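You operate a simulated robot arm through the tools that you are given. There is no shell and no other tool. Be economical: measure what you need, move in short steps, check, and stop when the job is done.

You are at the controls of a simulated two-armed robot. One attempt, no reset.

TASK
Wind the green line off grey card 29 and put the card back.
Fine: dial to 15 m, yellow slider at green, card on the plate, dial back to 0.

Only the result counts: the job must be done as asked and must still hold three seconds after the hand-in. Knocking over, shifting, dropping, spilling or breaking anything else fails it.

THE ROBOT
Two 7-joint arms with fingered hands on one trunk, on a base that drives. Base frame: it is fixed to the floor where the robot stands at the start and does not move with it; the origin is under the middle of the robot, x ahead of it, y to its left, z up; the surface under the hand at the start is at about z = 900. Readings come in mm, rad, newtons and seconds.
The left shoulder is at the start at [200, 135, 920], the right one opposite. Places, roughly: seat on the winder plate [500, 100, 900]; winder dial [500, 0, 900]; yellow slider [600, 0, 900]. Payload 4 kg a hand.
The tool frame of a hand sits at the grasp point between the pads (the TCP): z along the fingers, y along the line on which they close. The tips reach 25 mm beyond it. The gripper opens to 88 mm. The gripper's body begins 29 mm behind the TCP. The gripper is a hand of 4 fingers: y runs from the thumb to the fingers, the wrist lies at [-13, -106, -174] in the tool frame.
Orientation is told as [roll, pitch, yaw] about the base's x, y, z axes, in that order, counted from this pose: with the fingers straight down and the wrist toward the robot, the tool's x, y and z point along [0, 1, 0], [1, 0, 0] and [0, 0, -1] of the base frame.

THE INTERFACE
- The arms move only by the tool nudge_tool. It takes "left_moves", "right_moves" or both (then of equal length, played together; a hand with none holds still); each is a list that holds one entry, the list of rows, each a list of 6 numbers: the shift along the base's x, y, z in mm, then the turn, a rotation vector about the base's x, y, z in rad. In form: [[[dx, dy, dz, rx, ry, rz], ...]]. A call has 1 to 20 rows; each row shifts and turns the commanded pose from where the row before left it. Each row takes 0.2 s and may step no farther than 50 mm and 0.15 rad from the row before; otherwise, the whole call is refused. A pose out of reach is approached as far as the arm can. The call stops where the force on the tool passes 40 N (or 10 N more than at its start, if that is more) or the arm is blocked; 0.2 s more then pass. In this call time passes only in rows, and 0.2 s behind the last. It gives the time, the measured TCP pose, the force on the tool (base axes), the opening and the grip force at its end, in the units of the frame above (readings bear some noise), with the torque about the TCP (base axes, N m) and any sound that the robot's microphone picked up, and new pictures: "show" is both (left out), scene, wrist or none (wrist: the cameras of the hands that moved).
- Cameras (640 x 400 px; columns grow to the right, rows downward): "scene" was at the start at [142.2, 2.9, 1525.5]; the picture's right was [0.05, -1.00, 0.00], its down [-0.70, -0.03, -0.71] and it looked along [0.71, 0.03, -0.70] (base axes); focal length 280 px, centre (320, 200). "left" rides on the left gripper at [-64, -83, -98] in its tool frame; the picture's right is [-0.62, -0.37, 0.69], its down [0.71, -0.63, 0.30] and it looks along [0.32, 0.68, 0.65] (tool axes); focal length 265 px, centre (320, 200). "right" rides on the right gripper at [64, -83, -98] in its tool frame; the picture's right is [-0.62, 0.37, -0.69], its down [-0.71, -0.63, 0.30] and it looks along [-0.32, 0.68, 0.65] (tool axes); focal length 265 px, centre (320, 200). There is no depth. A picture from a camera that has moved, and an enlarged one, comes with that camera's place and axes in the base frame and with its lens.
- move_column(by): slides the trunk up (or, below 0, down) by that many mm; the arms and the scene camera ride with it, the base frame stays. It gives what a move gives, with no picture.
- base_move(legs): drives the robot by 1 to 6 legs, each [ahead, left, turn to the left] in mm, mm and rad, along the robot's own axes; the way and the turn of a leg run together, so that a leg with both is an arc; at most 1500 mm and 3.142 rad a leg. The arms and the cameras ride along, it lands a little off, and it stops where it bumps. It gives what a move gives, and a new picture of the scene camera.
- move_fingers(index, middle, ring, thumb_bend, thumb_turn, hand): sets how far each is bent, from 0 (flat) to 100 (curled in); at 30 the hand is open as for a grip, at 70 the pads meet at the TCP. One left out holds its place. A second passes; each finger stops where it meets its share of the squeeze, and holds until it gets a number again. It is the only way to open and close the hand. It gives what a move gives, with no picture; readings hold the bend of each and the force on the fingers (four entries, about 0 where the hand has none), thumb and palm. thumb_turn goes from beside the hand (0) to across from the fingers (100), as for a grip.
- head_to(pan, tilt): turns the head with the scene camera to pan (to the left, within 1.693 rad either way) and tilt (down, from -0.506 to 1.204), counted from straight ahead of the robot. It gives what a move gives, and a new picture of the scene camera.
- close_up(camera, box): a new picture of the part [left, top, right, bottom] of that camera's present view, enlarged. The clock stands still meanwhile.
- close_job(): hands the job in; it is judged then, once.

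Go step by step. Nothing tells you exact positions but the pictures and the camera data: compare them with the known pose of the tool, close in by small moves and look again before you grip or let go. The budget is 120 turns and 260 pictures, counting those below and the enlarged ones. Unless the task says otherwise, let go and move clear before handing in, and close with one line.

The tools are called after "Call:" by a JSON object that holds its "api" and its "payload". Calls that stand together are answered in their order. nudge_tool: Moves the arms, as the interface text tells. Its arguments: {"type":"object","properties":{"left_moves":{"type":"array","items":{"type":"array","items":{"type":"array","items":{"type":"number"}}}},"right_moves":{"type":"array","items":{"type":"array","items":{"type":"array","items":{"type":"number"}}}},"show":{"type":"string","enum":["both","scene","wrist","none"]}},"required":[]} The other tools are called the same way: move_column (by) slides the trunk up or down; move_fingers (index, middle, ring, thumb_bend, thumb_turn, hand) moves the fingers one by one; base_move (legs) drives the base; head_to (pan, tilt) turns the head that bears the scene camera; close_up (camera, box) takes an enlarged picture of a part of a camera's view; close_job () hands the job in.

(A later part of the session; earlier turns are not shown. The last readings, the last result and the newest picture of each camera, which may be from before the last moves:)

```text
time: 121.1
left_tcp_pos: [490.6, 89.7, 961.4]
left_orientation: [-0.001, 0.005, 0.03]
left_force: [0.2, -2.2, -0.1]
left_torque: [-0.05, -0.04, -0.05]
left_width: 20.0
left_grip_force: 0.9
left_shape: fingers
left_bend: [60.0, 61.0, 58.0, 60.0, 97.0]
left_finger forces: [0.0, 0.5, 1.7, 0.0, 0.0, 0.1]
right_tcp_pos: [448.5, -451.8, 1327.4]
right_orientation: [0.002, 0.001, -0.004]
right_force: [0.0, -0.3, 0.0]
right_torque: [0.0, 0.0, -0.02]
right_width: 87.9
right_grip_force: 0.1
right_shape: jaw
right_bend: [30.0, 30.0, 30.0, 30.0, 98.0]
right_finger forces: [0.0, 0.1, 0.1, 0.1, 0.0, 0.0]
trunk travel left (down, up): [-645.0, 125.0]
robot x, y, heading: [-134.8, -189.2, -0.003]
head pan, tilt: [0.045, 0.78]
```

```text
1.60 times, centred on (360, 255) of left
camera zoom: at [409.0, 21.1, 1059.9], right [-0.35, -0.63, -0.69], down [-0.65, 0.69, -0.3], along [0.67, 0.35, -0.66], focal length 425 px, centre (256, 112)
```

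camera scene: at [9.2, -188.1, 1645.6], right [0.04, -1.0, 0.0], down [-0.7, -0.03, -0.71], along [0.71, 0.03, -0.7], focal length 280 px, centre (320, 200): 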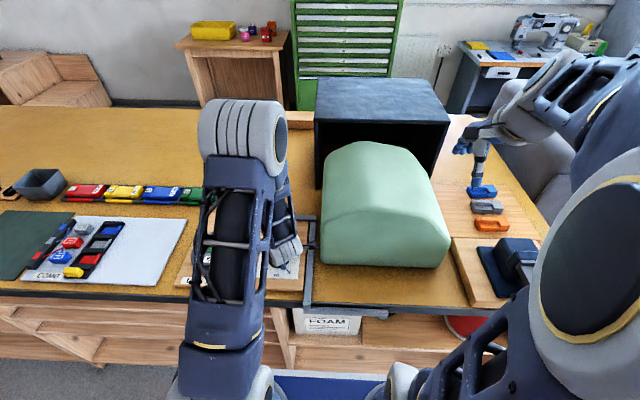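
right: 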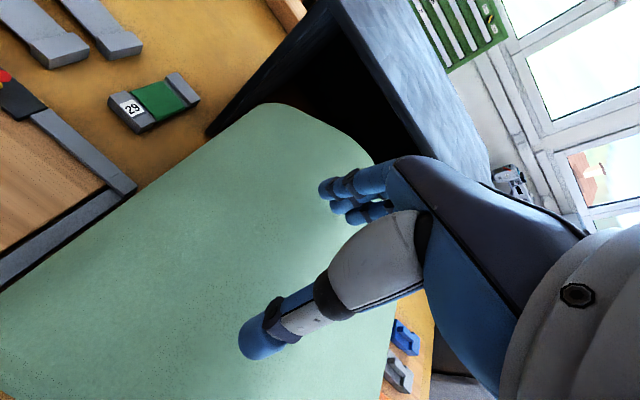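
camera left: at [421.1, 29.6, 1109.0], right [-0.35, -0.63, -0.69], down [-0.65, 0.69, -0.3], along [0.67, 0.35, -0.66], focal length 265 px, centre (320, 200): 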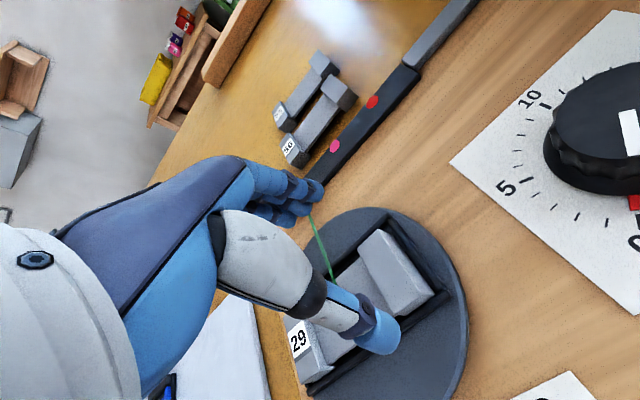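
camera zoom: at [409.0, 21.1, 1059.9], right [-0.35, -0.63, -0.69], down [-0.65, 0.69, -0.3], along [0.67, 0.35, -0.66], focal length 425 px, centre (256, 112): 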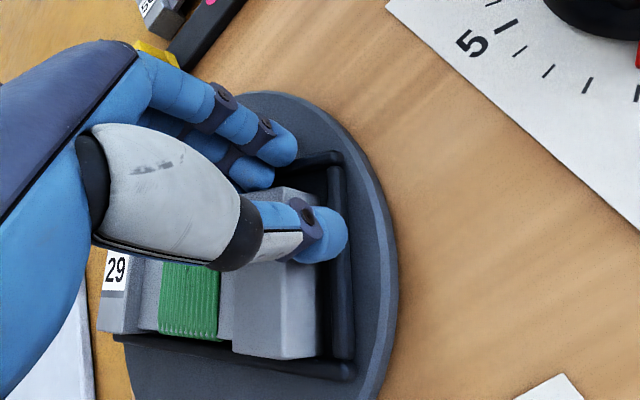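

The off-centre pinch turned the plate (and the dial) back a little, so I'll release and re-zero the dial. A better grip closes along the card's length on one end block: that passes through the plate axis, so it can't turn it.

Call:
{"api": "nudge_tool", "payload": {"left_moves": [[[0, 0, 45, 0, 0, 0], [0, 0, 30, 0, 0, 0]]], "show": "none"}}

Call:
{"api": "move_fingers", "payload": {"hand": "left", "index": 30, "middle": 30, "ring": 30, "thumb_bend": 30}}

Call:
{"api": "nudge_tool", "payload": {"left_moves": [[[0, 40, 20, 0, 0, -0.1], [0, 45, 0, 0, 0, -0.1]]], "show": "none"}}

Call:
{"api": "close_up", "payload": {"camera": "scene", "box": [170, 180, 320, 290]}}

Call:
{"api": "close_up", "payload": {"camera": "scene", "box": [250, 235, 310, 285]}}

```text
time: 121.7
left_tcp_pos: [491.0, 89.8, 1038.6]
left_orientation: [0.002, 0.004, 0.031]
left_force: [0.6, 0.2, 0.4]
left_torque: [0.0, -0.01, 0.01]
left_width: 20.0
left_grip_force: 0.0
left_shape: fingers
left_bend: [60.0, 60.0, 60.0, 60.0, 97.0]
left_finger forces: [0.1, 0.1, 0.0, 0.0, 0.0, 0.0]
right_tcp_pos: [448.8, -451.0, 1327.4]
right_orientation: [0.0, -0.001, -0.005]
right_force: [-0.6, 0.2, -0.4]
right_torque: [0.01, 0.02, 0.0]
right_width: 87.9
right_grip_force: 0.1
right_shape: jaw
right_bend: [30.0, 30.0, 30.0, 30.0, 98.0]
right_finger forces: [0.0, 0.1, 0.0, 0.1, 0.0, 0.0]
trunk travel left (down, up): [-645.0, 125.0]
robot x, y, heading: [-133.1, -188.0, -0.002]
head pan, tilt: [0.045, 0.78]
```

```text
time: 122.7
left_tcp_pos: [491.2, 89.7, 1038.2]
left_orientation: [0.0, 0.005, 0.032]
left_force: [-0.2, 0.5, 0.7]
left_torque: [0.0, 0.01, 0.03]
left_width: 84.5
left_grip_force: 0.0
left_shape: fingers
left_bend: [30.0, 30.0, 30.0, 30.0, 97.0]
left_finger forces: [0.0, 0.0, 0.0, 0.0, 0.0, 0.0]
right_tcp_pos: [448.2, -450.9, 1327.8]
right_orientation: [0.0, 0.002, -0.003]
right_force: [-0.1, 0.4, -0.5]
right_torque: [-0.01, -0.01, 0.0]
right_width: 87.9
right_grip_force: 0.0
right_shape: jaw
right_bend: [30.0, 30.0, 30.0, 30.0, 98.0]
right_finger forces: [0.0, 0.0, 0.1, 0.0, 0.1, 0.0]
trunk travel left (down, up): [-645.0, 125.0]
robot x, y, heading: [-134.0, -189.2, -0.005]
head pan, tilt: [0.045, 0.78]
```

```text
time: 123.3
left_tcp_pos: [491.6, 171.5, 1058.1]
left_orientation: [0.002, 0.004, -0.173]
left_force: [0.5, 0.2, 0.9]
left_torque: [0.01, -0.02, -0.02]
left_width: 84.8
left_grip_force: 0.0
left_shape: fingers
left_bend: [30.0, 30.0, 30.0, 30.0, 97.0]
left_finger forces: [0.0, 0.0, 0.0, 0.1, 0.0, 0.0]
right_tcp_pos: [449.1, -452.9, 1327.0]
right_orientation: [0.0, 0.002, -0.007]
right_force: [1.2, -0.9, 0.1]
right_torque: [0.02, 0.0, 0.02]
right_width: 87.5
right_grip_force: 0.0
right_shape: jaw
right_bend: [30.0, 30.0, 30.0, 30.0, 98.0]
right_finger forces: [0.1, 0.1, 0.1, 0.1, 0.0, 0.0]
trunk travel left (down, up): [-645.0, 125.0]
robot x, y, heading: [-133.5, -188.3, -0.007]
head pan, tilt: [0.045, 0.78]
```

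```text
3.64 times, centred on (245, 235) of scene
camera zoom: at [9.7, -189.4, 1645.6], right [0.04, -1.0, 0.0], down [-0.7, -0.03, -0.71], along [0.71, 0.03, -0.7], focal length 1017 px, centre (593, 73)
```

zoom: 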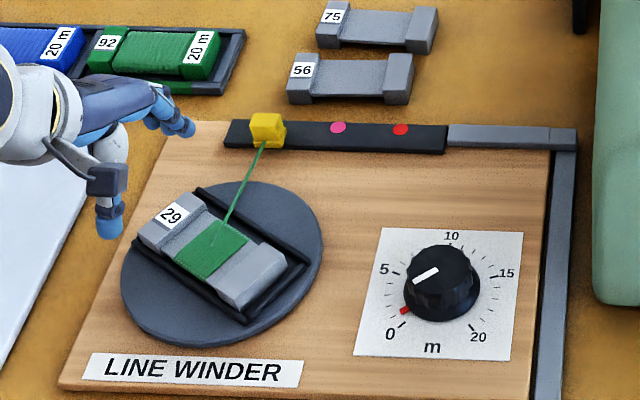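

```text
8.00 times, centred on (280, 260) of scene
camera zoom: at [9.7, -189.4, 1645.6], right [0.04, -1.0, 0.0], down [-0.7, -0.03, -0.71], along [0.71, 0.03, -0.7], focal length 2238 px, centre (640, -280)
```

zoom: 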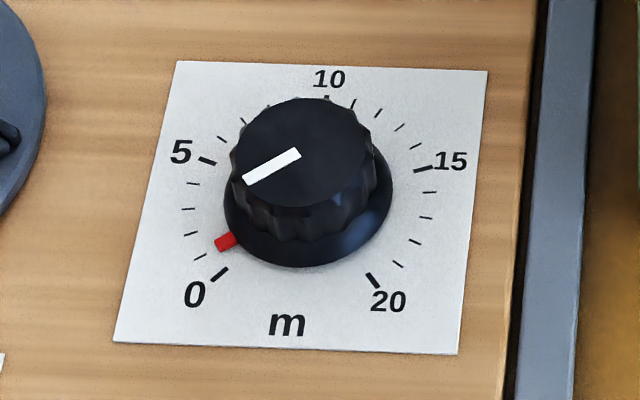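

Call:
{"api": "nudge_tool", "payload": {"left_moves": [[[-2, -42.7, 0, 0, 0, 0.06], [-2, -42.7, 0, 0, 0, 0.06], [-2, -42.7, 0, 0, 0, 0.06], [-2, -42.7, -10, 0, 0, 0.06], [-2, -42.7, -20, 0, 0, 0.06], [0, 0, -42, 0, 0, 0], [0, 0, -41, 0, 0, 0]]], "show": "none"}}

Call:
{"api": "move_fingers", "payload": {"hand": "left", "index": 60, "middle": 60, "ring": 60, "thumb_bend": 60}}

Call:
{"api": "nudge_tool", "payload": {"left_moves": [[[0, 0, 0, 0, 0, 0.06], [0, 0, 0, 0, 0, 0.06], [0, 0, 0, 0, 0, 0.06], [0, 0, 0, 0, 0, 0.06], [0, 0, 0, 0, 0, 0.05]]], "show": "none"}}

```text
time: 124.9
left_tcp_pos: [479.8, -37.6, 944.0]
left_orientation: [0.001, 0.003, 0.13]
left_force: [0.2, -1.3, 0.5]
left_torque: [0.03, -0.01, 0.01]
left_width: 84.3
left_grip_force: 0.2
left_shape: fingers
left_bend: [30.0, 30.0, 30.0, 30.0, 97.0]
left_finger forces: [0.1, 0.1, 0.0, 0.0, 0.0, 0.1]
right_tcp_pos: [448.2, -451.5, 1328.3]
right_orientation: [0.001, -0.001, -0.004]
right_force: [0.2, -0.6, 0.1]
right_torque: [-0.01, -0.01, 0.01]
right_width: 88.0
right_grip_force: 0.1
right_shape: jaw
right_bend: [30.0, 30.0, 30.0, 30.0, 98.0]
right_finger forces: [0.0, 0.0, 0.0, 0.0, 0.0, 0.1]
trunk travel left (down, up): [-645.0, 125.0]
robot x, y, heading: [-130.4, -191.9, -0.003]
head pan, tilt: [0.045, 0.78]
```

```text
time: 125.9
left_tcp_pos: [480.7, -38.8, 943.5]
left_orientation: [0.002, 0.003, 0.131]
left_force: [5.1, 3.9, -0.3]
left_torque: [0.12, -0.19, 0.03]
left_width: 53.3
left_grip_force: 14.4
left_shape: fingers
left_bend: [46.0, 50.0, 58.0, 46.0, 97.0]
left_finger forces: [8.7, 7.6, 1.3, 0.1, 11.0, 0.0]
right_tcp_pos: [448.4, -451.5, 1328.1]
right_orientation: [-0.001, 0.0, -0.003]
right_force: [-0.1, -0.2, -0.3]
right_torque: [-0.02, -0.01, -0.01]
right_width: 87.9
right_grip_force: 0.0
right_shape: jaw
right_bend: [30.0, 30.0, 30.0, 30.0, 98.0]
right_finger forces: [0.0, 0.0, 0.0, 0.0, 0.0, 0.1]
trunk travel left (down, up): [-645.0, 125.0]
robot x, y, heading: [-133.6, -185.3, -0.002]
head pan, tilt: [0.045, 0.78]
```

```text
time: 127.1
left_tcp_pos: [481.0, -39.4, 943.6]
left_orientation: [0.0, -0.001, 0.423]
left_force: [2.8, 1.0, 13.1]
left_torque: [0.17, -0.42, -0.28]
left_width: 54.0
left_grip_force: 18.8
left_shape: fingers
left_bend: [46.0, 50.0, 58.0, 46.0, 99.0]
left_finger forces: [7.1, 16.2, 0.9, 0.0, 13.7, 0.1]
right_tcp_pos: [449.2, -451.4, 1327.4]
right_orientation: [0.001, 0.002, -0.004]
right_force: [0.3, -1.6, 1.1]
right_torque: [0.04, -0.01, -0.02]
right_width: 87.7
right_grip_force: 0.0
right_shape: jaw
right_bend: [30.0, 30.0, 30.0, 30.0, 98.0]
right_finger forces: [0.0, 0.1, 0.0, 0.0, 0.0, 0.0]
trunk travel left (down, up): [-645.0, 125.0]
robot x, y, heading: [-132.9, -190.7, -0.0]
head pan, tilt: [0.045, 0.78]
```

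The stop has been felt again. I'll release and swing over the labelled (left) block with yaw -90°.

Call:
{"api": "move_fingers", "payload": {"hand": "left", "index": 30, "middle": 30, "ring": 30, "thumb_bend": 30}}

Call:
{"api": "nudge_tool", "payload": {"left_moves": [[[0, 0, 48, 0, 0, 0], [0, 0, 48, 0, 0, 0], [1, 17, 5, 0, 0, -0.15], [1, 17, 5, 0, 0, -0.15], [1, 17, 0, 0, 0, -0.15], [1, 17, 0, 0, 0, -0.15], [1, 17, 0, 0, 0, -0.15], [1, 17, 0, 0, 0, -0.15], [1, 17, 0, 0, 0, -0.15], [1, 17, 0, 0, 0, -0.15], [1, 17, 0, 0, 0, -0.15], [1, 17, 0, 0, 0, -0.15], [1, 17, 0, 0, 0, -0.15], [1, 17, 0, 0, 0, -0.15], [1, 17, 0, 0, 0, -0.15]]], "show": "wrist"}}

Call:
{"api": "close_up", "payload": {"camera": "scene", "box": [170, 180, 320, 290]}}

Call:
{"api": "close_up", "payload": {"camera": "scene", "box": [250, 235, 310, 285]}}

```text
time: 128.1
left_tcp_pos: [480.7, -38.9, 943.3]
left_orientation: [0.0, 0.003, 0.42]
left_force: [0.2, -0.3, 0.3]
left_torque: [-0.01, 0.01, -0.01]
left_width: 84.4
left_grip_force: 0.1
left_shape: fingers
left_bend: [30.0, 30.0, 30.0, 30.0, 98.0]
left_finger forces: [0.0, 0.0, 0.0, 0.1, 0.0, 0.0]
right_tcp_pos: [448.1, -450.6, 1328.6]
right_orientation: [-0.001, -0.001, -0.004]
right_force: [0.3, -0.4, 0.3]
right_torque: [0.03, -0.01, 0.02]
right_width: 87.4
right_grip_force: 0.0
right_shape: jaw
right_bend: [30.0, 30.0, 30.0, 30.0, 98.0]
right_finger forces: [0.0, 0.1, 0.0, 0.0, 0.0, 0.1]
trunk travel left (down, up): [-645.0, 125.0]
robot x, y, heading: [-131.0, -192.0, -0.003]
head pan, tilt: [0.045, 0.78]
```

```text
time: 131.3
left_tcp_pos: [492.8, 181.1, 1050.4]
left_orientation: [0.001, 0.001, -1.529]
left_force: [-0.4, -0.5, -0.9]
left_torque: [0.01, 0.02, 0.02]
left_width: 84.5
left_grip_force: 0.1
left_shape: fingers
left_bend: [30.0, 30.0, 30.0, 30.0, 98.0]
left_finger forces: [0.1, 0.0, 0.0, 0.1, 0.0, 0.1]
right_tcp_pos: [448.4, -451.8, 1327.4]
right_orientation: [-0.001, -0.001, -0.004]
right_force: [-0.2, 0.0, -0.3]
right_torque: [0.04, -0.02, -0.02]
right_width: 87.6
right_grip_force: 0.1
right_shape: jaw
right_bend: [30.0, 30.0, 30.0, 30.0, 98.0]
right_finger forces: [0.0, 0.0, 0.0, 0.0, 0.0, 0.0]
trunk travel left (down, up): [-645.0, 125.0]
robot x, y, heading: [-131.1, -191.3, -0.001]
head pan, tilt: [0.045, 0.78]
camera left: at [425.3, 260.2, 1147.4], right [-0.63, 0.34, -0.69], down [0.69, 0.66, -0.3], along [0.35, -0.67, -0.66], focal length 265 px, centre (320, 200)
```

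left: 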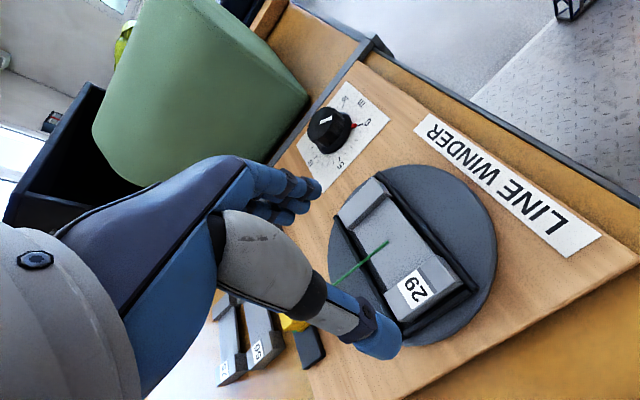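

```text
3.64 times, centred on (245, 235) of scene
camera zoom: at [9.3, -188.4, 1645.5], right [0.04, -1.0, 0.0], down [-0.7, -0.03, -0.71], along [0.71, 0.03, -0.7], focal length 1017 px, centre (593, 73)
```

zoom: 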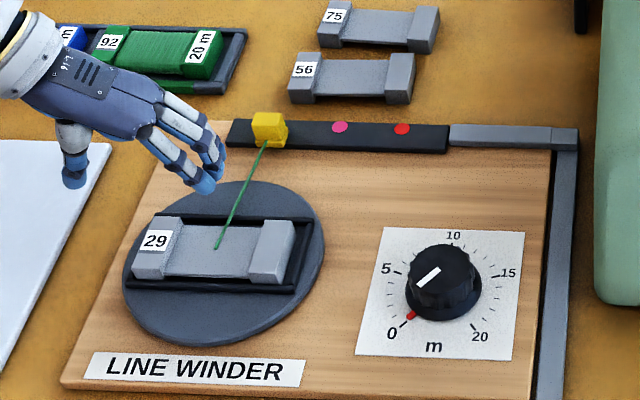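

```text
8.00 times, centred on (280, 260) of scene
camera zoom: at [9.3, -188.4, 1645.5], right [0.04, -1.0, 0.0], down [-0.7, -0.03, -0.71], along [0.71, 0.03, -0.7], focal length 2238 px, centre (640, -280)
```

zoom: 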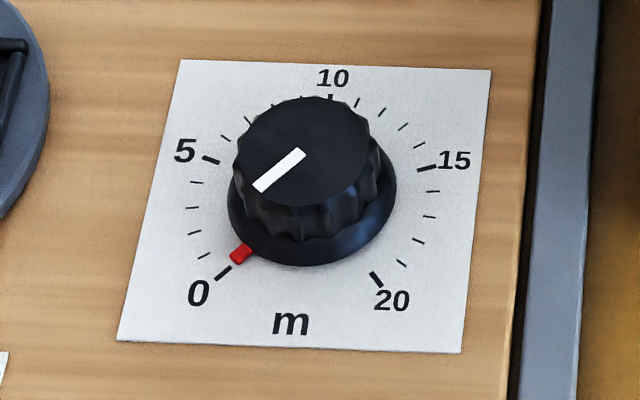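

Call:
{"api": "close_up", "payload": {"camera": "left", "box": [320, 160, 520, 350]}}

Call:
{"api": "close_up", "payload": {"camera": "scene", "box": [192, 220, 262, 275]}}

```text
2.11 times, centred on (420, 255) of left
camera zoom: at [425.3, 260.2, 1147.4], right [-0.63, 0.34, -0.69], down [0.69, 0.66, -0.3], along [0.35, -0.67, -0.66], focal length 559 px, centre (110, 84)
```

zoom: 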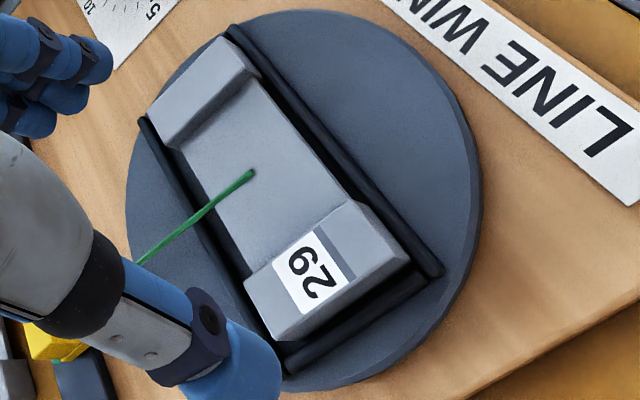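

```text
7.27 times, centred on (227, 248) of scene
camera zoom: at [9.3, -188.4, 1645.5], right [0.04, -1.0, 0.0], down [-0.7, -0.03, -0.71], along [0.71, 0.03, -0.7], focal length 2034 px, centre (996, -146)
```

zoom: 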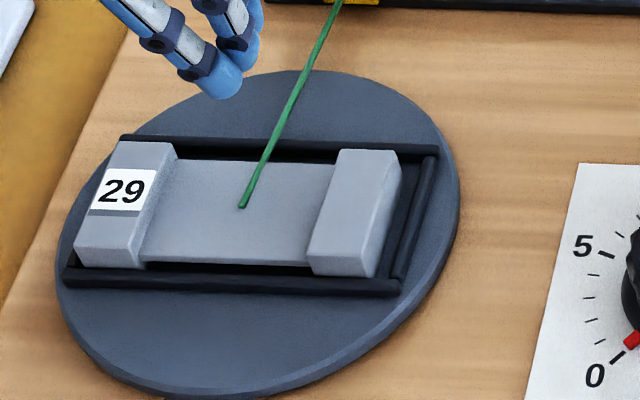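

The labelled block is at about (489.5,196), its y from 185 to 209. I'll centre there with yaw -90° and descend so the fingers go inside over the core and the thumb outside.

Call:
{"api": "nudge_tool", "payload": {"left_moves": [[[-3, 15, -30, 0, 0, 0], [0, 0, -30, 0, 0, 0], [0, 0, -18, 0, 0, 0]]], "show": "none"}}

Call:
{"api": "close_up", "payload": {"camera": "scene", "box": [182, 215, 252, 270]}}

Call:
{"api": "close_up", "payload": {"camera": "left", "box": [240, 130, 480, 380]}}

```text
time: 132.1
left_tcp_pos: [489.9, 195.6, 971.0]
left_orientation: [0.002, 0.004, -1.531]
left_force: [0.2, -0.2, -0.7]
left_torque: [0.01, 0.06, 0.02]
left_width: 84.4
left_grip_force: 0.1
left_shape: fingers
left_bend: [30.0, 30.0, 30.0, 30.0, 98.0]
left_finger forces: [0.0, 0.0, 0.1, 0.0, 0.1, 0.0]
right_tcp_pos: [448.7, -450.3, 1327.7]
right_orientation: [0.001, 0.001, -0.004]
right_force: [0.0, 0.6, 0.0]
right_torque: [0.02, 0.0, -0.03]
right_width: 87.6
right_grip_force: 0.1
right_shape: jaw
right_bend: [30.0, 30.0, 30.0, 30.0, 98.0]
right_finger forces: [0.0, 0.0, 0.0, 0.1, 0.0, 0.0]
trunk travel left (down, up): [-645.0, 125.0]
robot x, y, heading: [-136.0, -190.5, -0.005]
head pan, tilt: [0.045, 0.78]
```

```text
7.27 times, centred on (217, 242) of scene
camera zoom: at [9.3, -188.4, 1645.6], right [0.04, -1.0, 0.0], down [-0.7, -0.03, -0.71], along [0.71, 0.03, -0.7], focal length 2034 px, centre (1069, -109)
```

zoom: 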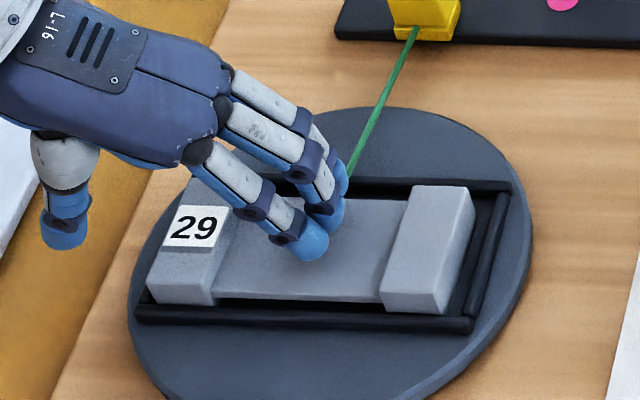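

```text
1.60 times, centred on (360, 255) of left
camera zoom: at [421.8, 274.1, 1068.8], right [-0.63, 0.34, -0.69], down [0.69, 0.66, -0.3], along [0.35, -0.67, -0.66], focal length 425 px, centre (256, 112)
```

zoom: 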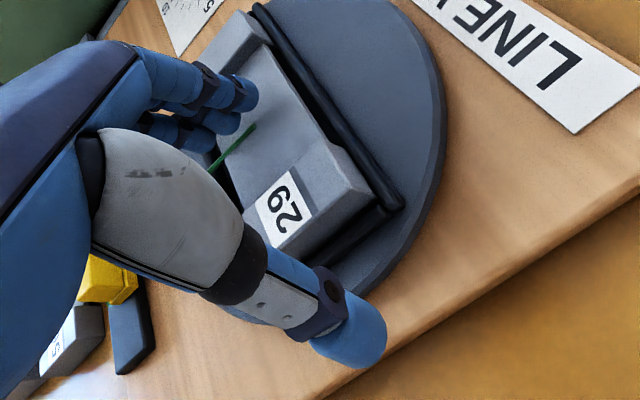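

Call:
{"api": "nudge_tool", "payload": {"left_moves": [[[0, 0, -3, 0, 0, 0]]], "show": "none"}}

Call:
{"api": "move_fingers", "payload": {"hand": "left", "index": 66, "middle": 66, "ring": 66, "thumb_bend": 66}}

Call:
{"api": "close_up", "payload": {"camera": "scene", "box": [182, 215, 252, 270]}}

Call:
{"api": "close_up", "payload": {"camera": "left", "box": [240, 130, 480, 380]}}

```text
time: 132.5
left_tcp_pos: [491.1, 196.3, 968.3]
left_orientation: [0.002, 0.003, -1.527]
left_force: [0.2, -0.3, 1.0]
left_torque: [-0.01, 0.02, 0.01]
left_width: 84.4
left_grip_force: 0.0
left_shape: fingers
left_bend: [30.0, 30.0, 30.0, 30.0, 98.0]
left_finger forces: [0.0, 0.0, 0.0, 0.0, 0.0, 0.0]
right_tcp_pos: [448.6, -450.5, 1327.8]
right_orientation: [0.001, 0.0, -0.003]
right_force: [0.2, -0.1, -0.3]
right_torque: [0.02, -0.01, 0.01]
right_width: 87.7
right_grip_force: 0.0
right_shape: jaw
right_bend: [30.0, 30.0, 30.0, 30.0, 98.0]
right_finger forces: [0.1, 0.1, 0.0, 0.0, 0.0, 0.0]
trunk travel left (down, up): [-645.0, 125.0]
robot x, y, heading: [-131.3, -191.1, -0.002]
head pan, tilt: [0.045, 0.78]
```

```text
time: 133.5
left_tcp_pos: [489.9, 195.9, 968.9]
left_orientation: [0.0, 0.004, -1.53]
left_force: [0.9, -2.3, -0.7]
left_torque: [0.0, 0.0, -0.08]
left_width: 17.9
left_grip_force: 5.8
left_shape: fingers
left_bend: [62.0, 63.0, 63.0, 60.0, 97.0]
left_finger forces: [2.2, 2.4, 1.7, 0.0, 4.4, 0.0]
right_tcp_pos: [448.1, -450.7, 1327.9]
right_orientation: [0.001, 0.0, -0.004]
right_force: [0.2, 0.1, -0.6]
right_torque: [-0.01, 0.0, 0.0]
right_width: 87.6
right_grip_force: 0.1
right_shape: jaw
right_bend: [30.0, 30.0, 30.0, 30.0, 98.0]
right_finger forces: [0.0, 0.0, 0.0, 0.1, 0.0, 0.0]
trunk travel left (down, up): [-645.0, 125.0]
robot x, y, heading: [-133.9, -191.3, 0.0]
head pan, tilt: [0.045, 0.78]
```

```text
7.27 times, centred on (217, 242) of scene
camera zoom: at [9.5, -188.5, 1645.5], right [0.04, -1.0, 0.0], down [-0.7, -0.03, -0.71], along [0.71, 0.03, -0.7], focal length 2034 px, centre (1069, -109)
```

zoom: 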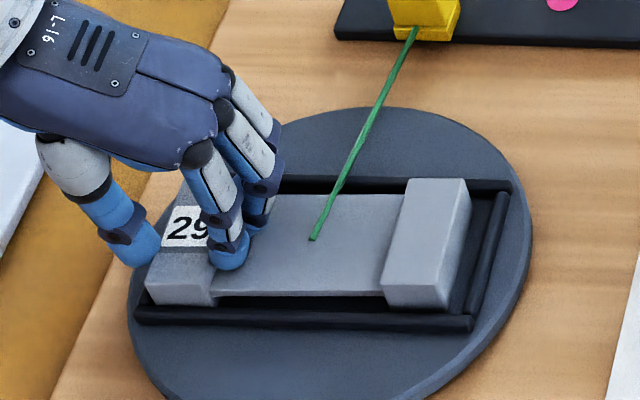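

```text
1.60 times, centred on (360, 255) of left
camera zoom: at [422.4, 274.7, 1066.5], right [-0.63, 0.34, -0.69], down [0.69, 0.66, -0.3], along [0.35, -0.67, -0.66], focal length 425 px, centre (256, 112)
```

zoom: 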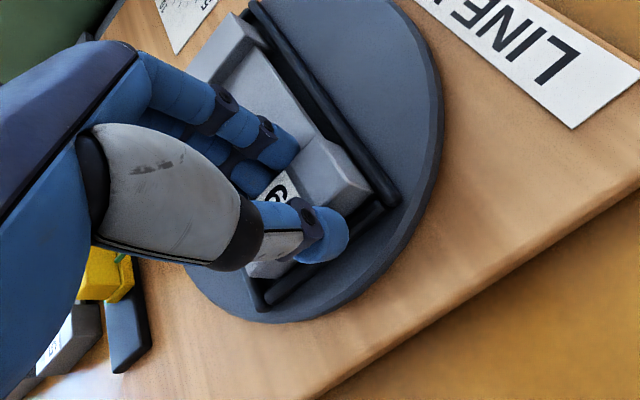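

A good clamp on the block. I'll squeeze more, lift slightly and check.

Call:
{"api": "move_fingers", "payload": {"hand": "left", "index": 78, "middle": 78, "ring": 78, "thumb_bend": 78}}

Call:
{"api": "nudge_tool", "payload": {"left_moves": [[[0, 0, 5, 0, 0, 0], [0, 0, 7, 0, 0, 0], [0, 0, 8, 0, 0, 0]]], "show": "none"}}

Call:
{"api": "close_up", "payload": {"camera": "scene", "box": [182, 215, 252, 270]}}

Call:
{"api": "close_up", "payload": {"camera": "left", "box": [240, 130, 480, 380]}}

```text
time: 134.5
left_tcp_pos: [490.6, 194.9, 968.7]
left_orientation: [0.002, 0.001, -1.529]
left_force: [-0.8, -16.9, 9.1]
left_torque: [-0.4, -0.09, -0.38]
left_width: 16.2
left_grip_force: 24.4
left_shape: fingers
left_bend: [76.0, 76.0, 76.0, 57.0, 96.0]
left_finger forces: [9.6, 19.4, 9.1, 0.0, 10.7, 0.1]
right_tcp_pos: [448.6, -451.9, 1327.3]
right_orientation: [0.0, 0.002, -0.003]
right_force: [-0.4, -0.2, 0.1]
right_torque: [-0.02, -0.02, 0.0]
right_width: 88.0
right_grip_force: 0.0
right_shape: jaw
right_bend: [30.0, 30.0, 30.0, 30.0, 98.0]
right_finger forces: [0.0, 0.0, 0.0, 0.0, 0.0, 0.0]
trunk travel left (down, up): [-645.0, 125.0]
robot x, y, heading: [-137.3, -191.1, -0.004]
head pan, tilt: [0.045, 0.78]
```

```text
time: 135.3
left_tcp_pos: [489.1, 197.2, 988.3]
left_orientation: [0.0, 0.005, -1.528]
left_force: [0.0, -0.3, -0.1]
left_torque: [0.0, -0.01, 0.02]
left_width: 0.1
left_grip_force: 0.1
left_shape: fingers
left_bend: [77.0, 78.0, 78.0, 68.0, 98.0]
left_finger forces: [0.0, 0.0, 0.0, 0.0, 0.0, 0.1]
right_tcp_pos: [449.4, -451.3, 1327.6]
right_orientation: [-0.001, 0.002, -0.004]
right_force: [0.6, 0.4, -0.4]
right_torque: [-0.02, 0.01, 0.03]
right_width: 87.8
right_grip_force: 0.1
right_shape: jaw
right_bend: [30.0, 30.0, 30.0, 30.0, 98.0]
right_finger forces: [0.1, 0.0, 0.1, 0.0, 0.1, 0.0]
trunk travel left (down, up): [-645.0, 125.0]
robot x, y, heading: [-129.6, -191.8, -0.001]
head pan, tilt: [0.045, 0.78]
```

```text
7.27 times, centred on (217, 242) of scene
camera zoom: at [9.5, -188.2, 1645.4], right [0.04, -1.0, 0.0], down [-0.7, -0.03, -0.71], along [0.71, 0.03, -0.7], focal length 2034 px, centre (1069, -109)
```

zoom: 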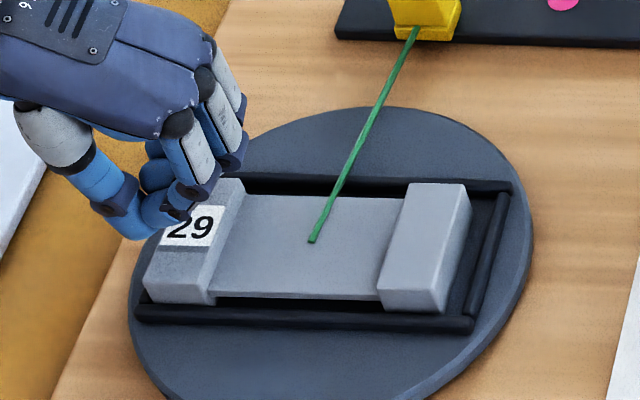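

```text
1.60 times, centred on (360, 255) of left
camera zoom: at [421.5, 276.3, 1086.2], right [-0.64, 0.34, -0.69], down [0.69, 0.66, -0.3], along [0.35, -0.67, -0.66], focal length 425 px, centre (256, 112)
```

zoom: 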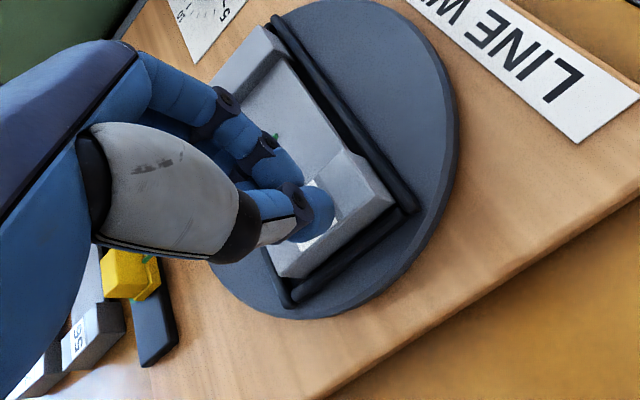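

I over-squeezed and the fingers curled off the top. I'll retry lower, with a gentler squeeze.

Call:
{"api": "nudge_tool", "payload": {"left_moves": [[[0, 0, 20, 0, 0, 0]]], "show": "none"}}

Call:
{"api": "move_fingers", "payload": {"hand": "left", "index": 42, "middle": 42, "ring": 42, "thumb_bend": 42}}

Call:
{"api": "nudge_tool", "payload": {"left_moves": [[[0, 0, -25, 0, 0, 0], [0, 0, -12, 0, 0, 0], [0, 0, -4, 0, 0, 0], [0, 0, -3, 0, 0, 0]]], "show": "none"}}

Call:
{"api": "close_up", "payload": {"camera": "scene", "box": [182, 215, 252, 270]}}

```text
time: 135.7
left_tcp_pos: [488.5, 195.9, 1009.1]
left_orientation: [0.0, 0.006, -1.528]
left_force: [-0.2, 0.0, -0.4]
left_torque: [0.0, 0.01, 0.01]
left_width: 0.1
left_grip_force: 0.0
left_shape: fingers
left_bend: [77.0, 78.0, 78.0, 68.0, 98.0]
left_finger forces: [0.2, 0.1, 0.0, 0.1, 0.1, 0.0]
right_tcp_pos: [448.3, -451.4, 1327.9]
right_orientation: [0.0, 0.0, -0.003]
right_force: [0.1, -0.7, 0.0]
right_torque: [0.04, -0.02, -0.01]
right_width: 87.6
right_grip_force: 0.0
right_shape: jaw
right_bend: [30.0, 30.0, 30.0, 30.0, 98.0]
right_finger forces: [0.1, 0.0, 0.0, 0.1, 0.1, 0.1]
trunk travel left (down, up): [-645.0, 125.0]
robot x, y, heading: [-135.0, -189.9, -0.002]
head pan, tilt: [0.045, 0.78]
```

```text
time: 136.7
left_tcp_pos: [489.3, 195.4, 1008.8]
left_orientation: [0.001, 0.005, -1.528]
left_force: [-0.8, -0.1, 0.2]
left_torque: [0.01, 0.04, -0.01]
left_width: 58.6
left_grip_force: 0.2
left_shape: fingers
left_bend: [42.0, 42.0, 42.0, 42.0, 98.0]
left_finger forces: [0.1, 0.0, 0.0, 0.0, 0.1, 0.1]
right_tcp_pos: [448.4, -451.1, 1327.4]
right_orientation: [0.002, 0.001, -0.004]
right_force: [-0.1, -0.1, -0.2]
right_torque: [0.01, 0.0, -0.04]
right_width: 87.5
right_grip_force: 0.1
right_shape: jaw
right_bend: [30.0, 30.0, 30.0, 30.0, 98.0]
right_finger forces: [0.1, 0.1, 0.0, 0.1, 0.1, 0.0]
trunk travel left (down, up): [-645.0, 125.0]
robot x, y, heading: [-133.1, -191.3, -0.005]
head pan, tilt: [0.045, 0.78]
```

```text
time: 137.7
left_tcp_pos: [490.7, 196.2, 965.9]
left_orientation: [0.003, 0.004, -1.525]
left_force: [0.2, -0.5, 16.7]
left_torque: [-0.7, -0.15, -0.02]
left_width: 58.7
left_grip_force: 9.2
left_shape: fingers
left_bend: [42.0, 39.0, 42.0, 42.0, 98.0]
left_finger forces: [0.2, 17.6, 0.1, 0.0, 0.0, 0.0]
right_tcp_pos: [449.0, -451.5, 1327.7]
right_orientation: [0.001, 0.001, -0.004]
right_force: [-0.4, -0.9, -0.1]
right_torque: [-0.04, 0.02, 0.0]
right_width: 87.5
right_grip_force: 0.1
right_shape: jaw
right_bend: [30.0, 30.0, 30.0, 30.0, 98.0]
right_finger forces: [0.1, 0.0, 0.1, 0.1, 0.0, 0.0]
trunk travel left (down, up): [-645.0, 125.0]
robot x, y, heading: [-134.6, -189.4, -0.009]
head pan, tilt: [0.045, 0.78]
```

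```text
7.27 times, centred on (217, 242) of scene
camera zoom: at [8.9, -188.6, 1645.9], right [0.04, -1.0, 0.0], down [-0.7, -0.03, -0.71], along [0.71, 0.03, -0.7], focal length 2034 px, centre (1069, -109)
```

zoom: 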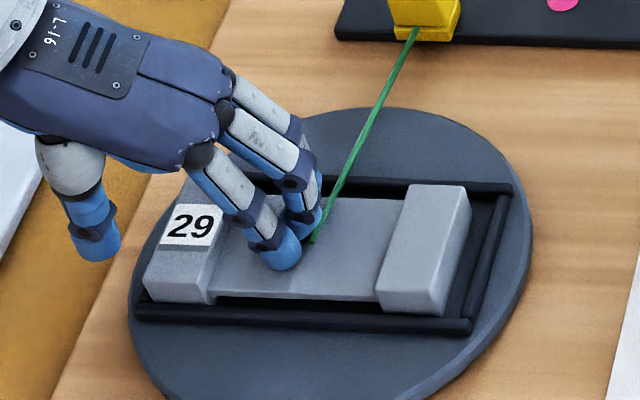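

Call:
{"api": "nudge_tool", "payload": {"left_moves": [[[0, 0, 1.5, 0, 0, 0]]], "show": "none"}}

Call:
{"api": "move_fingers", "payload": {"hand": "left", "index": 65, "middle": 65, "ring": 65, "thumb_bend": 66}}

Call:
{"api": "nudge_tool", "payload": {"left_moves": [[[0, 0, 4, 0, 0, 0], [0, 0, 5, 0, 0, 0]]], "show": "none"}}

Call:
{"api": "close_up", "payload": {"camera": "scene", "box": [182, 215, 252, 270]}}

```text
time: 138.1
left_tcp_pos: [490.4, 197.5, 966.1]
left_orientation: [0.001, 0.005, -1.527]
left_force: [-0.7, -0.2, 16.9]
left_torque: [-0.61, -0.16, 0.02]
left_width: 58.8
left_grip_force: 8.5
left_shape: fingers
left_bend: [42.0, 39.0, 42.0, 42.0, 98.0]
left_finger forces: [0.2, 16.2, 0.0, 0.0, 0.1, 0.0]
right_tcp_pos: [447.9, -451.9, 1328.5]
right_orientation: [-0.002, -0.001, -0.003]
right_force: [0.4, 0.9, -0.4]
right_torque: [-0.03, 0.03, 0.0]
right_width: 87.6
right_grip_force: 0.0
right_shape: jaw
right_bend: [30.0, 30.0, 30.0, 30.0, 98.0]
right_finger forces: [0.1, 0.1, 0.1, 0.0, 0.0, 0.0]
trunk travel left (down, up): [-645.0, 125.0]
robot x, y, heading: [-132.3, -190.7, -0.005]
head pan, tilt: [0.045, 0.78]
```

```text
time: 139.1
left_tcp_pos: [490.8, 195.8, 967.0]
left_orientation: [0.001, 0.006, -1.528]
left_force: [-2.3, -5.9, 26.7]
left_torque: [-1.09, -0.18, -0.19]
left_width: 17.9
left_grip_force: 16.7
left_shape: fingers
left_bend: [63.0, 41.0, 63.0, 60.0, 97.0]
left_finger forces: [2.1, 25.3, 2.2, 0.0, 4.2, 0.0]
right_tcp_pos: [449.0, -452.4, 1328.0]
right_orientation: [0.002, -0.001, -0.004]
right_force: [1.1, 0.0, -0.7]
right_torque: [0.03, 0.01, 0.03]
right_width: 87.7
right_grip_force: 0.1
right_shape: jaw
right_bend: [30.0, 30.0, 30.0, 30.0, 98.0]
right_finger forces: [0.0, 0.1, 0.1, 0.1, 0.1, 0.1]
trunk travel left (down, up): [-645.0, 125.0]
robot x, y, heading: [-132.6, -191.7, -0.001]
head pan, tilt: [0.045, 0.78]
```

```text
time: 139.7
left_tcp_pos: [490.5, 197.9, 973.5]
left_orientation: [0.001, 0.006, -1.529]
left_force: [1.2, -0.9, -1.1]
left_torque: [-0.03, -0.05, -0.05]
left_width: 18.0
left_grip_force: 3.2
left_shape: fingers
left_bend: [61.0, 50.0, 62.0, 61.0, 97.0]
left_finger forces: [2.3, 0.1, 1.3, 0.0, 3.2, 0.0]
right_tcp_pos: [448.4, -450.2, 1328.3]
right_orientation: [0.0, -0.001, -0.003]
right_force: [0.0, 0.1, -0.4]
right_torque: [0.02, 0.04, 0.0]
right_width: 87.7
right_grip_force: 0.1
right_shape: jaw
right_bend: [30.0, 30.0, 30.0, 30.0, 98.0]
right_finger forces: [0.0, 0.1, 0.0, 0.0, 0.0, 0.0]
trunk travel left (down, up): [-645.0, 125.0]
robot x, y, heading: [-133.3, -190.5, -0.006]
head pan, tilt: [0.045, 0.78]
```

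```text
7.27 times, centred on (217, 242) of scene
camera zoom: at [9.6, -188.3, 1645.2], right [0.04, -1.0, 0.0], down [-0.7, -0.03, -0.71], along [0.71, 0.03, -0.7], focal length 2034 px, centre (1069, -109)
```

zoom: 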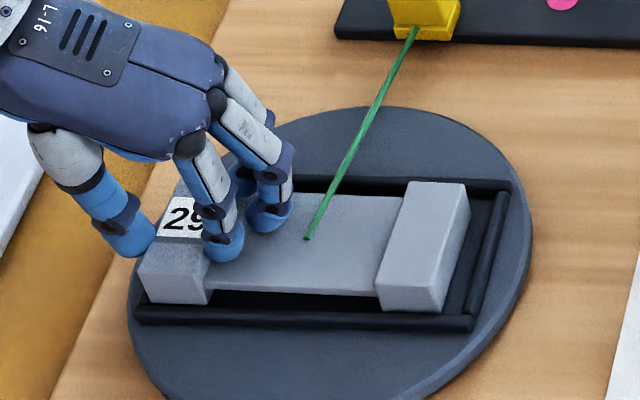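

Call:
{"api": "move_fingers", "payload": {"hand": "left", "index": 67, "middle": 66, "ring": 67, "thumb_bend": 67}}

Call:
{"api": "nudge_tool", "payload": {"left_moves": [[[0, 0, 4, 0, 0, 0], [0, 0, 5, 0, 0, 0]]], "show": "none"}}

Call:
{"api": "close_up", "payload": {"camera": "scene", "box": [182, 215, 252, 270]}}

```text
time: 140.7
left_tcp_pos: [492.0, 197.4, 974.9]
left_orientation: [-0.002, 0.003, -1.527]
left_force: [0.1, -1.3, -1.7]
left_torque: [-0.03, -0.02, -0.07]
left_width: 17.7
left_grip_force: 6.1
left_shape: fingers
left_bend: [62.0, 63.0, 65.0, 61.0, 97.0]
left_finger forces: [2.7, 2.8, 1.5, 0.0, 5.0, 0.0]
right_tcp_pos: [448.7, -451.4, 1327.6]
right_orientation: [0.001, 0.002, -0.004]
right_force: [0.0, -0.1, -0.5]
right_torque: [0.02, 0.01, -0.02]
right_width: 87.6
right_grip_force: 0.0
right_shape: jaw
right_bend: [30.0, 30.0, 30.0, 30.0, 98.0]
right_finger forces: [0.1, 0.1, 0.0, 0.0, 0.0, 0.0]
trunk travel left (down, up): [-645.0, 125.0]
robot x, y, heading: [-132.8, -191.0, -0.003]
head pan, tilt: [0.045, 0.78]
```

```text
time: 141.3
left_tcp_pos: [490.4, 197.8, 983.7]
left_orientation: [0.002, 0.003, -1.527]
left_force: [0.1, 0.3, -1.2]
left_torque: [0.03, -0.01, 0.0]
left_width: 17.6
left_grip_force: 4.8
left_shape: fingers
left_bend: [62.0, 64.0, 67.0, 61.0, 97.0]
left_finger forces: [3.0, 1.7, 0.0, 0.0, 4.9, 0.0]
right_tcp_pos: [448.8, -450.7, 1328.0]
right_orientation: [0.002, -0.002, -0.002]
right_force: [0.1, 0.2, 0.3]
right_torque: [0.01, 0.0, 0.0]
right_width: 87.6
right_grip_force: 0.0
right_shape: jaw
right_bend: [30.0, 30.0, 30.0, 30.0, 98.0]
right_finger forces: [0.1, 0.1, 0.0, 0.1, 0.0, 0.1]
trunk travel left (down, up): [-645.0, 125.0]
robot x, y, heading: [-133.7, -192.9, -0.003]
head pan, tilt: [0.045, 0.78]
```

```text
7.27 times, centred on (217, 242) of scene
camera zoom: at [9.5, -188.4, 1645.5], right [0.04, -1.0, 0.0], down [-0.7, -0.03, -0.71], along [0.71, 0.03, -0.7], focal length 2034 px, centre (1069, -109)
```

zoom: 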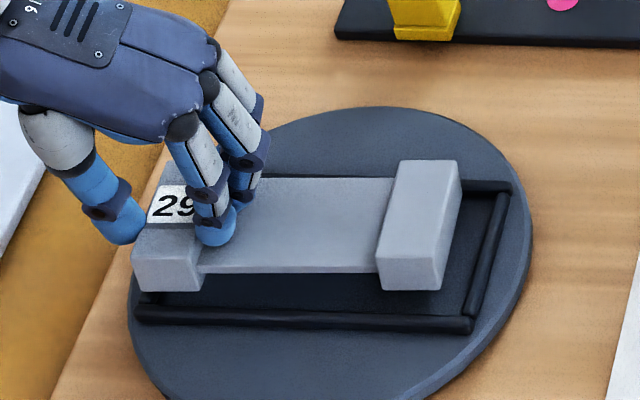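

The whole card came up level and the line has detached. I'll lift gently and carry it over, turning to yaw 0, which also brings the label back toward the robot.

Call:
{"api": "nudge_tool", "payload": {"left_moves": [[[0, 0, 10, 0, 0, 0], [0, 0, 15, 0, 0, 0], [0, 0, 20, 0, 0, 0], [0, 0, 20, 0, 0, 0], [0, 0, 15, 0, 0, 0]]], "show": "wrist"}}

Call:
{"api": "nudge_tool", "payload": {"left_moves": [[[12.2, -12.9, 0, 0, 0, 0.0765], [12.2, -12.9, 0, 0, 0, 0.0765], [12.2, -12.9, 0, 0, 0, 0.0765], [12.2, -12.9, 0, 0, 0, 0.0765], [12.2, -12.9, 0, 0, 0, 0.0765], [12.2, -12.9, 0, 0, 0, 0.0765], [12.2, -12.9, 0, 0, 0, 0.0765], [12.2, -12.9, 0, 0, 0, 0.0765], [12.2, -12.9, 0, 0, 0, 0.0765], [12.2, -12.9, 0, 0, 0, 0.0765], [12.2, -12.9, 0, 0, 0, 0.0765], [12.2, -12.9, 0, 0, 0, 0.0765], [12.2, -12.9, 0, 0, 0, 0.0765], [12.2, -12.9, 0, 0, 0, 0.0765], [12.2, -12.9, 0, 0, 0, 0.0765], [12.2, -12.9, 0, 0, 0, 0.0765], [12.2, -12.9, 0, 0, 0, 0.0765], [12.2, -12.9, 0, 0, 0, 0.0765], [12.2, -12.9, 0, 0, 0, 0.0765], [12.2, -12.9, 0, 0, 0, 0.0765]]], "show": "both"}}

```text
time: 142.5
left_tcp_pos: [490.1, 196.2, 1063.3]
left_orientation: [0.002, 0.004, -1.527]
left_force: [1.0, 0.7, -0.6]
left_torque: [0.02, -0.04, 0.02]
left_width: 17.5
left_grip_force: 4.2
left_shape: fingers
left_bend: [62.0, 64.0, 67.0, 61.0, 97.0]
left_finger forces: [2.9, 1.8, 0.0, 0.1, 5.0, 0.1]
right_tcp_pos: [448.4, -450.9, 1327.8]
right_orientation: [-0.001, -0.002, -0.003]
right_force: [-0.6, -0.3, 0.0]
right_torque: [0.02, -0.03, 0.03]
right_width: 87.7
right_grip_force: 0.1
right_shape: jaw
right_bend: [30.0, 30.0, 30.0, 30.0, 98.0]
right_finger forces: [0.0, 0.0, 0.0, 0.0, 0.0, 0.1]
trunk travel left (down, up): [-645.0, 125.0]
robot x, y, heading: [-134.6, -189.5, -0.003]
head pan, tilt: [0.045, 0.78]
camera left: at [422.6, 274.4, 1161.7], right [-0.63, 0.34, -0.69], down [0.69, 0.66, -0.3], along [0.35, -0.67, -0.66], focal length 265 px, centre (320, 200)
```

left: 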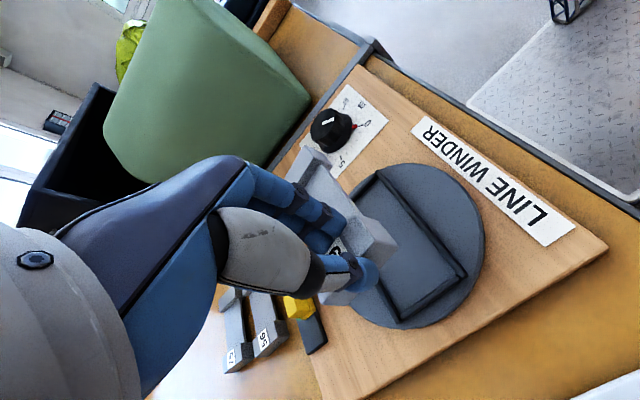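

```text
time: 146.7
left_tcp_pos: [735.8, -61.2, 1064.9]
left_orientation: [-0.001, 0.003, 0.004]
left_force: [0.4, -0.6, -0.1]
left_torque: [0.0, -0.01, 0.01]
left_width: 5.2
left_grip_force: 0.1
left_shape: fingers
left_bend: [67.0, 66.0, 67.0, 67.0, 97.0]
left_finger forces: [0.0, 0.0, 0.1, 0.1, 0.0, 0.1]
right_tcp_pos: [449.5, -451.8, 1326.9]
right_orientation: [0.0, -0.002, -0.004]
right_force: [-0.6, -1.4, 0.1]
right_torque: [-0.02, 0.02, -0.02]
right_width: 87.6
right_grip_force: 0.1
right_shape: jaw
right_bend: [30.0, 30.0, 30.0, 30.0, 98.0]
right_finger forces: [0.1, 0.1, 0.1, 0.0, 0.0, 0.1]
trunk travel left (down, up): [-645.0, 125.0]
robot x, y, heading: [-131.7, -193.2, -0.01]
head pan, tilt: [0.045, 0.78]
camera scene: at [9.3, -188.0, 1645.5], right [0.04, -1.0, 0.0], down [-0.7, -0.03, -0.71], along [0.71, 0.03, -0.7], focal length 280 px, centre (320, 200)
camera left: at [652.7, -127.6, 1163.4], right [-0.37, -0.62, -0.69], down [-0.63, 0.71, -0.3], along [0.68, 0.33, -0.66], focal length 265 px, centre (320, 200)
```

scene: 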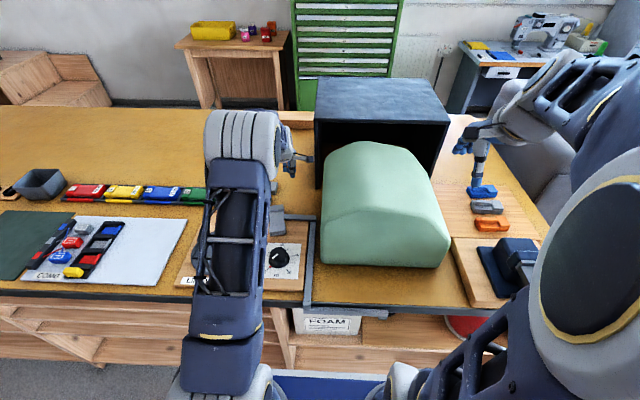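
left: 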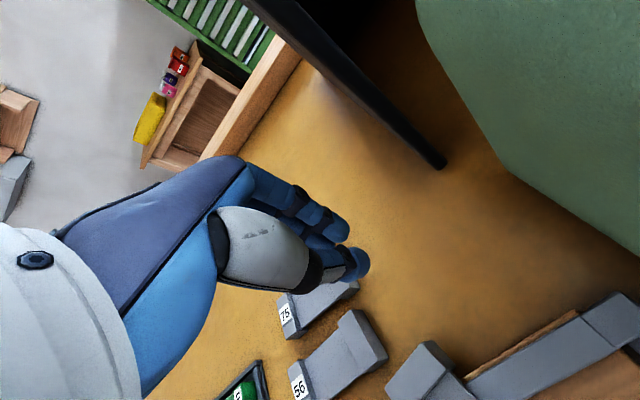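

The card slipped out of the light grip during the carry and fell near the rail. I'll move the arm aside and see where it lies.

Call:
{"api": "nudge_tool", "payload": {"left_moves": [[[-20, 35, 20, 0, 0, 0], [-20, 40, 15, 0, 0, 0], [-20, 40, 10, 0, 0, 0], [-20, 40, 10, 0, 0, 0], [-20, 40, 10, 0, 0, 0], [-20, 40, 0, 0, 0, 0], [-20, 40, 0, 0, 0, 0]]], "show": "none"}}

Call:
{"api": "close_up", "payload": {"camera": "scene", "box": [180, 160, 330, 270]}}

```text
time: 148.3
left_tcp_pos: [594.7, 213.1, 1131.1]
left_orientation: [0.0, 0.002, 0.002]
left_force: [0.2, 0.5, -0.6]
left_torque: [0.01, -0.03, -0.01]
left_width: 5.2
left_grip_force: 0.0
left_shape: fingers
left_bend: [67.0, 66.0, 67.0, 67.0, 97.0]
left_finger forces: [0.0, 0.0, 0.1, 0.0, 0.0, 0.0]
right_tcp_pos: [448.5, -451.5, 1327.5]
right_orientation: [0.0, 0.001, -0.003]
right_force: [0.3, -1.1, -0.4]
right_torque: [-0.01, -0.01, 0.01]
right_width: 87.9
right_grip_force: 0.0
right_shape: jaw
right_bend: [30.0, 30.0, 30.0, 30.0, 98.0]
right_finger forces: [0.0, 0.0, 0.0, 0.1, 0.0, 0.1]
trunk travel left (down, up): [-645.0, 125.0]
robot x, y, heading: [-131.7, -191.3, -0.001]
head pan, tilt: [0.045, 0.78]
```

```text
3.64 times, centred on (255, 215) of scene
camera zoom: at [9.7, -188.9, 1645.5], right [0.04, -1.0, 0.0], down [-0.7, -0.03, -0.71], along [0.71, 0.03, -0.7], focal length 1017 px, centre (556, 146)
```

zoom: 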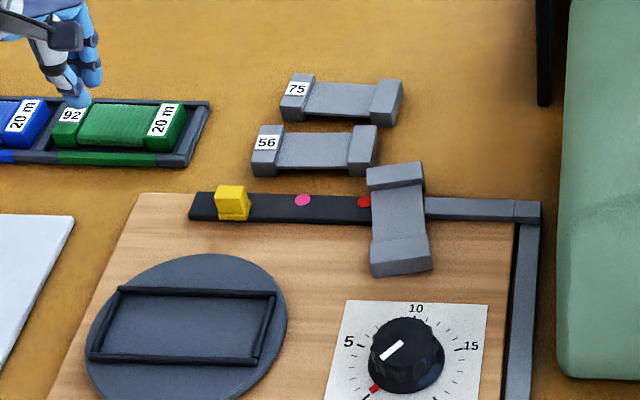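

Call:
{"api": "close_up", "payload": {"camera": "scene", "box": [255, 190, 305, 240]}}

```text
8.00 times, centred on (280, 215) of scene
camera zoom: at [9.7, -188.9, 1645.5], right [0.04, -1.0, 0.0], down [-0.7, -0.03, -0.71], along [0.71, 0.03, -0.7], focal length 2238 px, centre (640, 80)
```

zoom: 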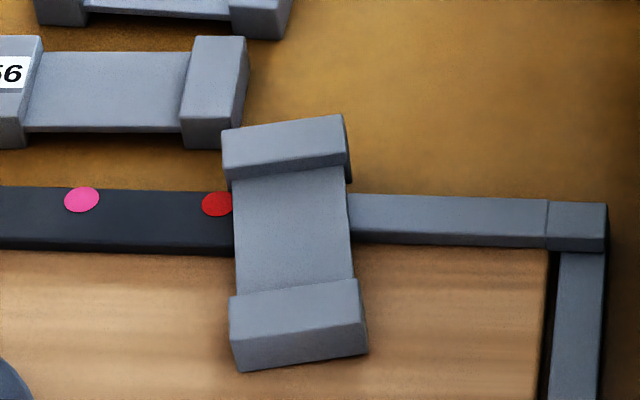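

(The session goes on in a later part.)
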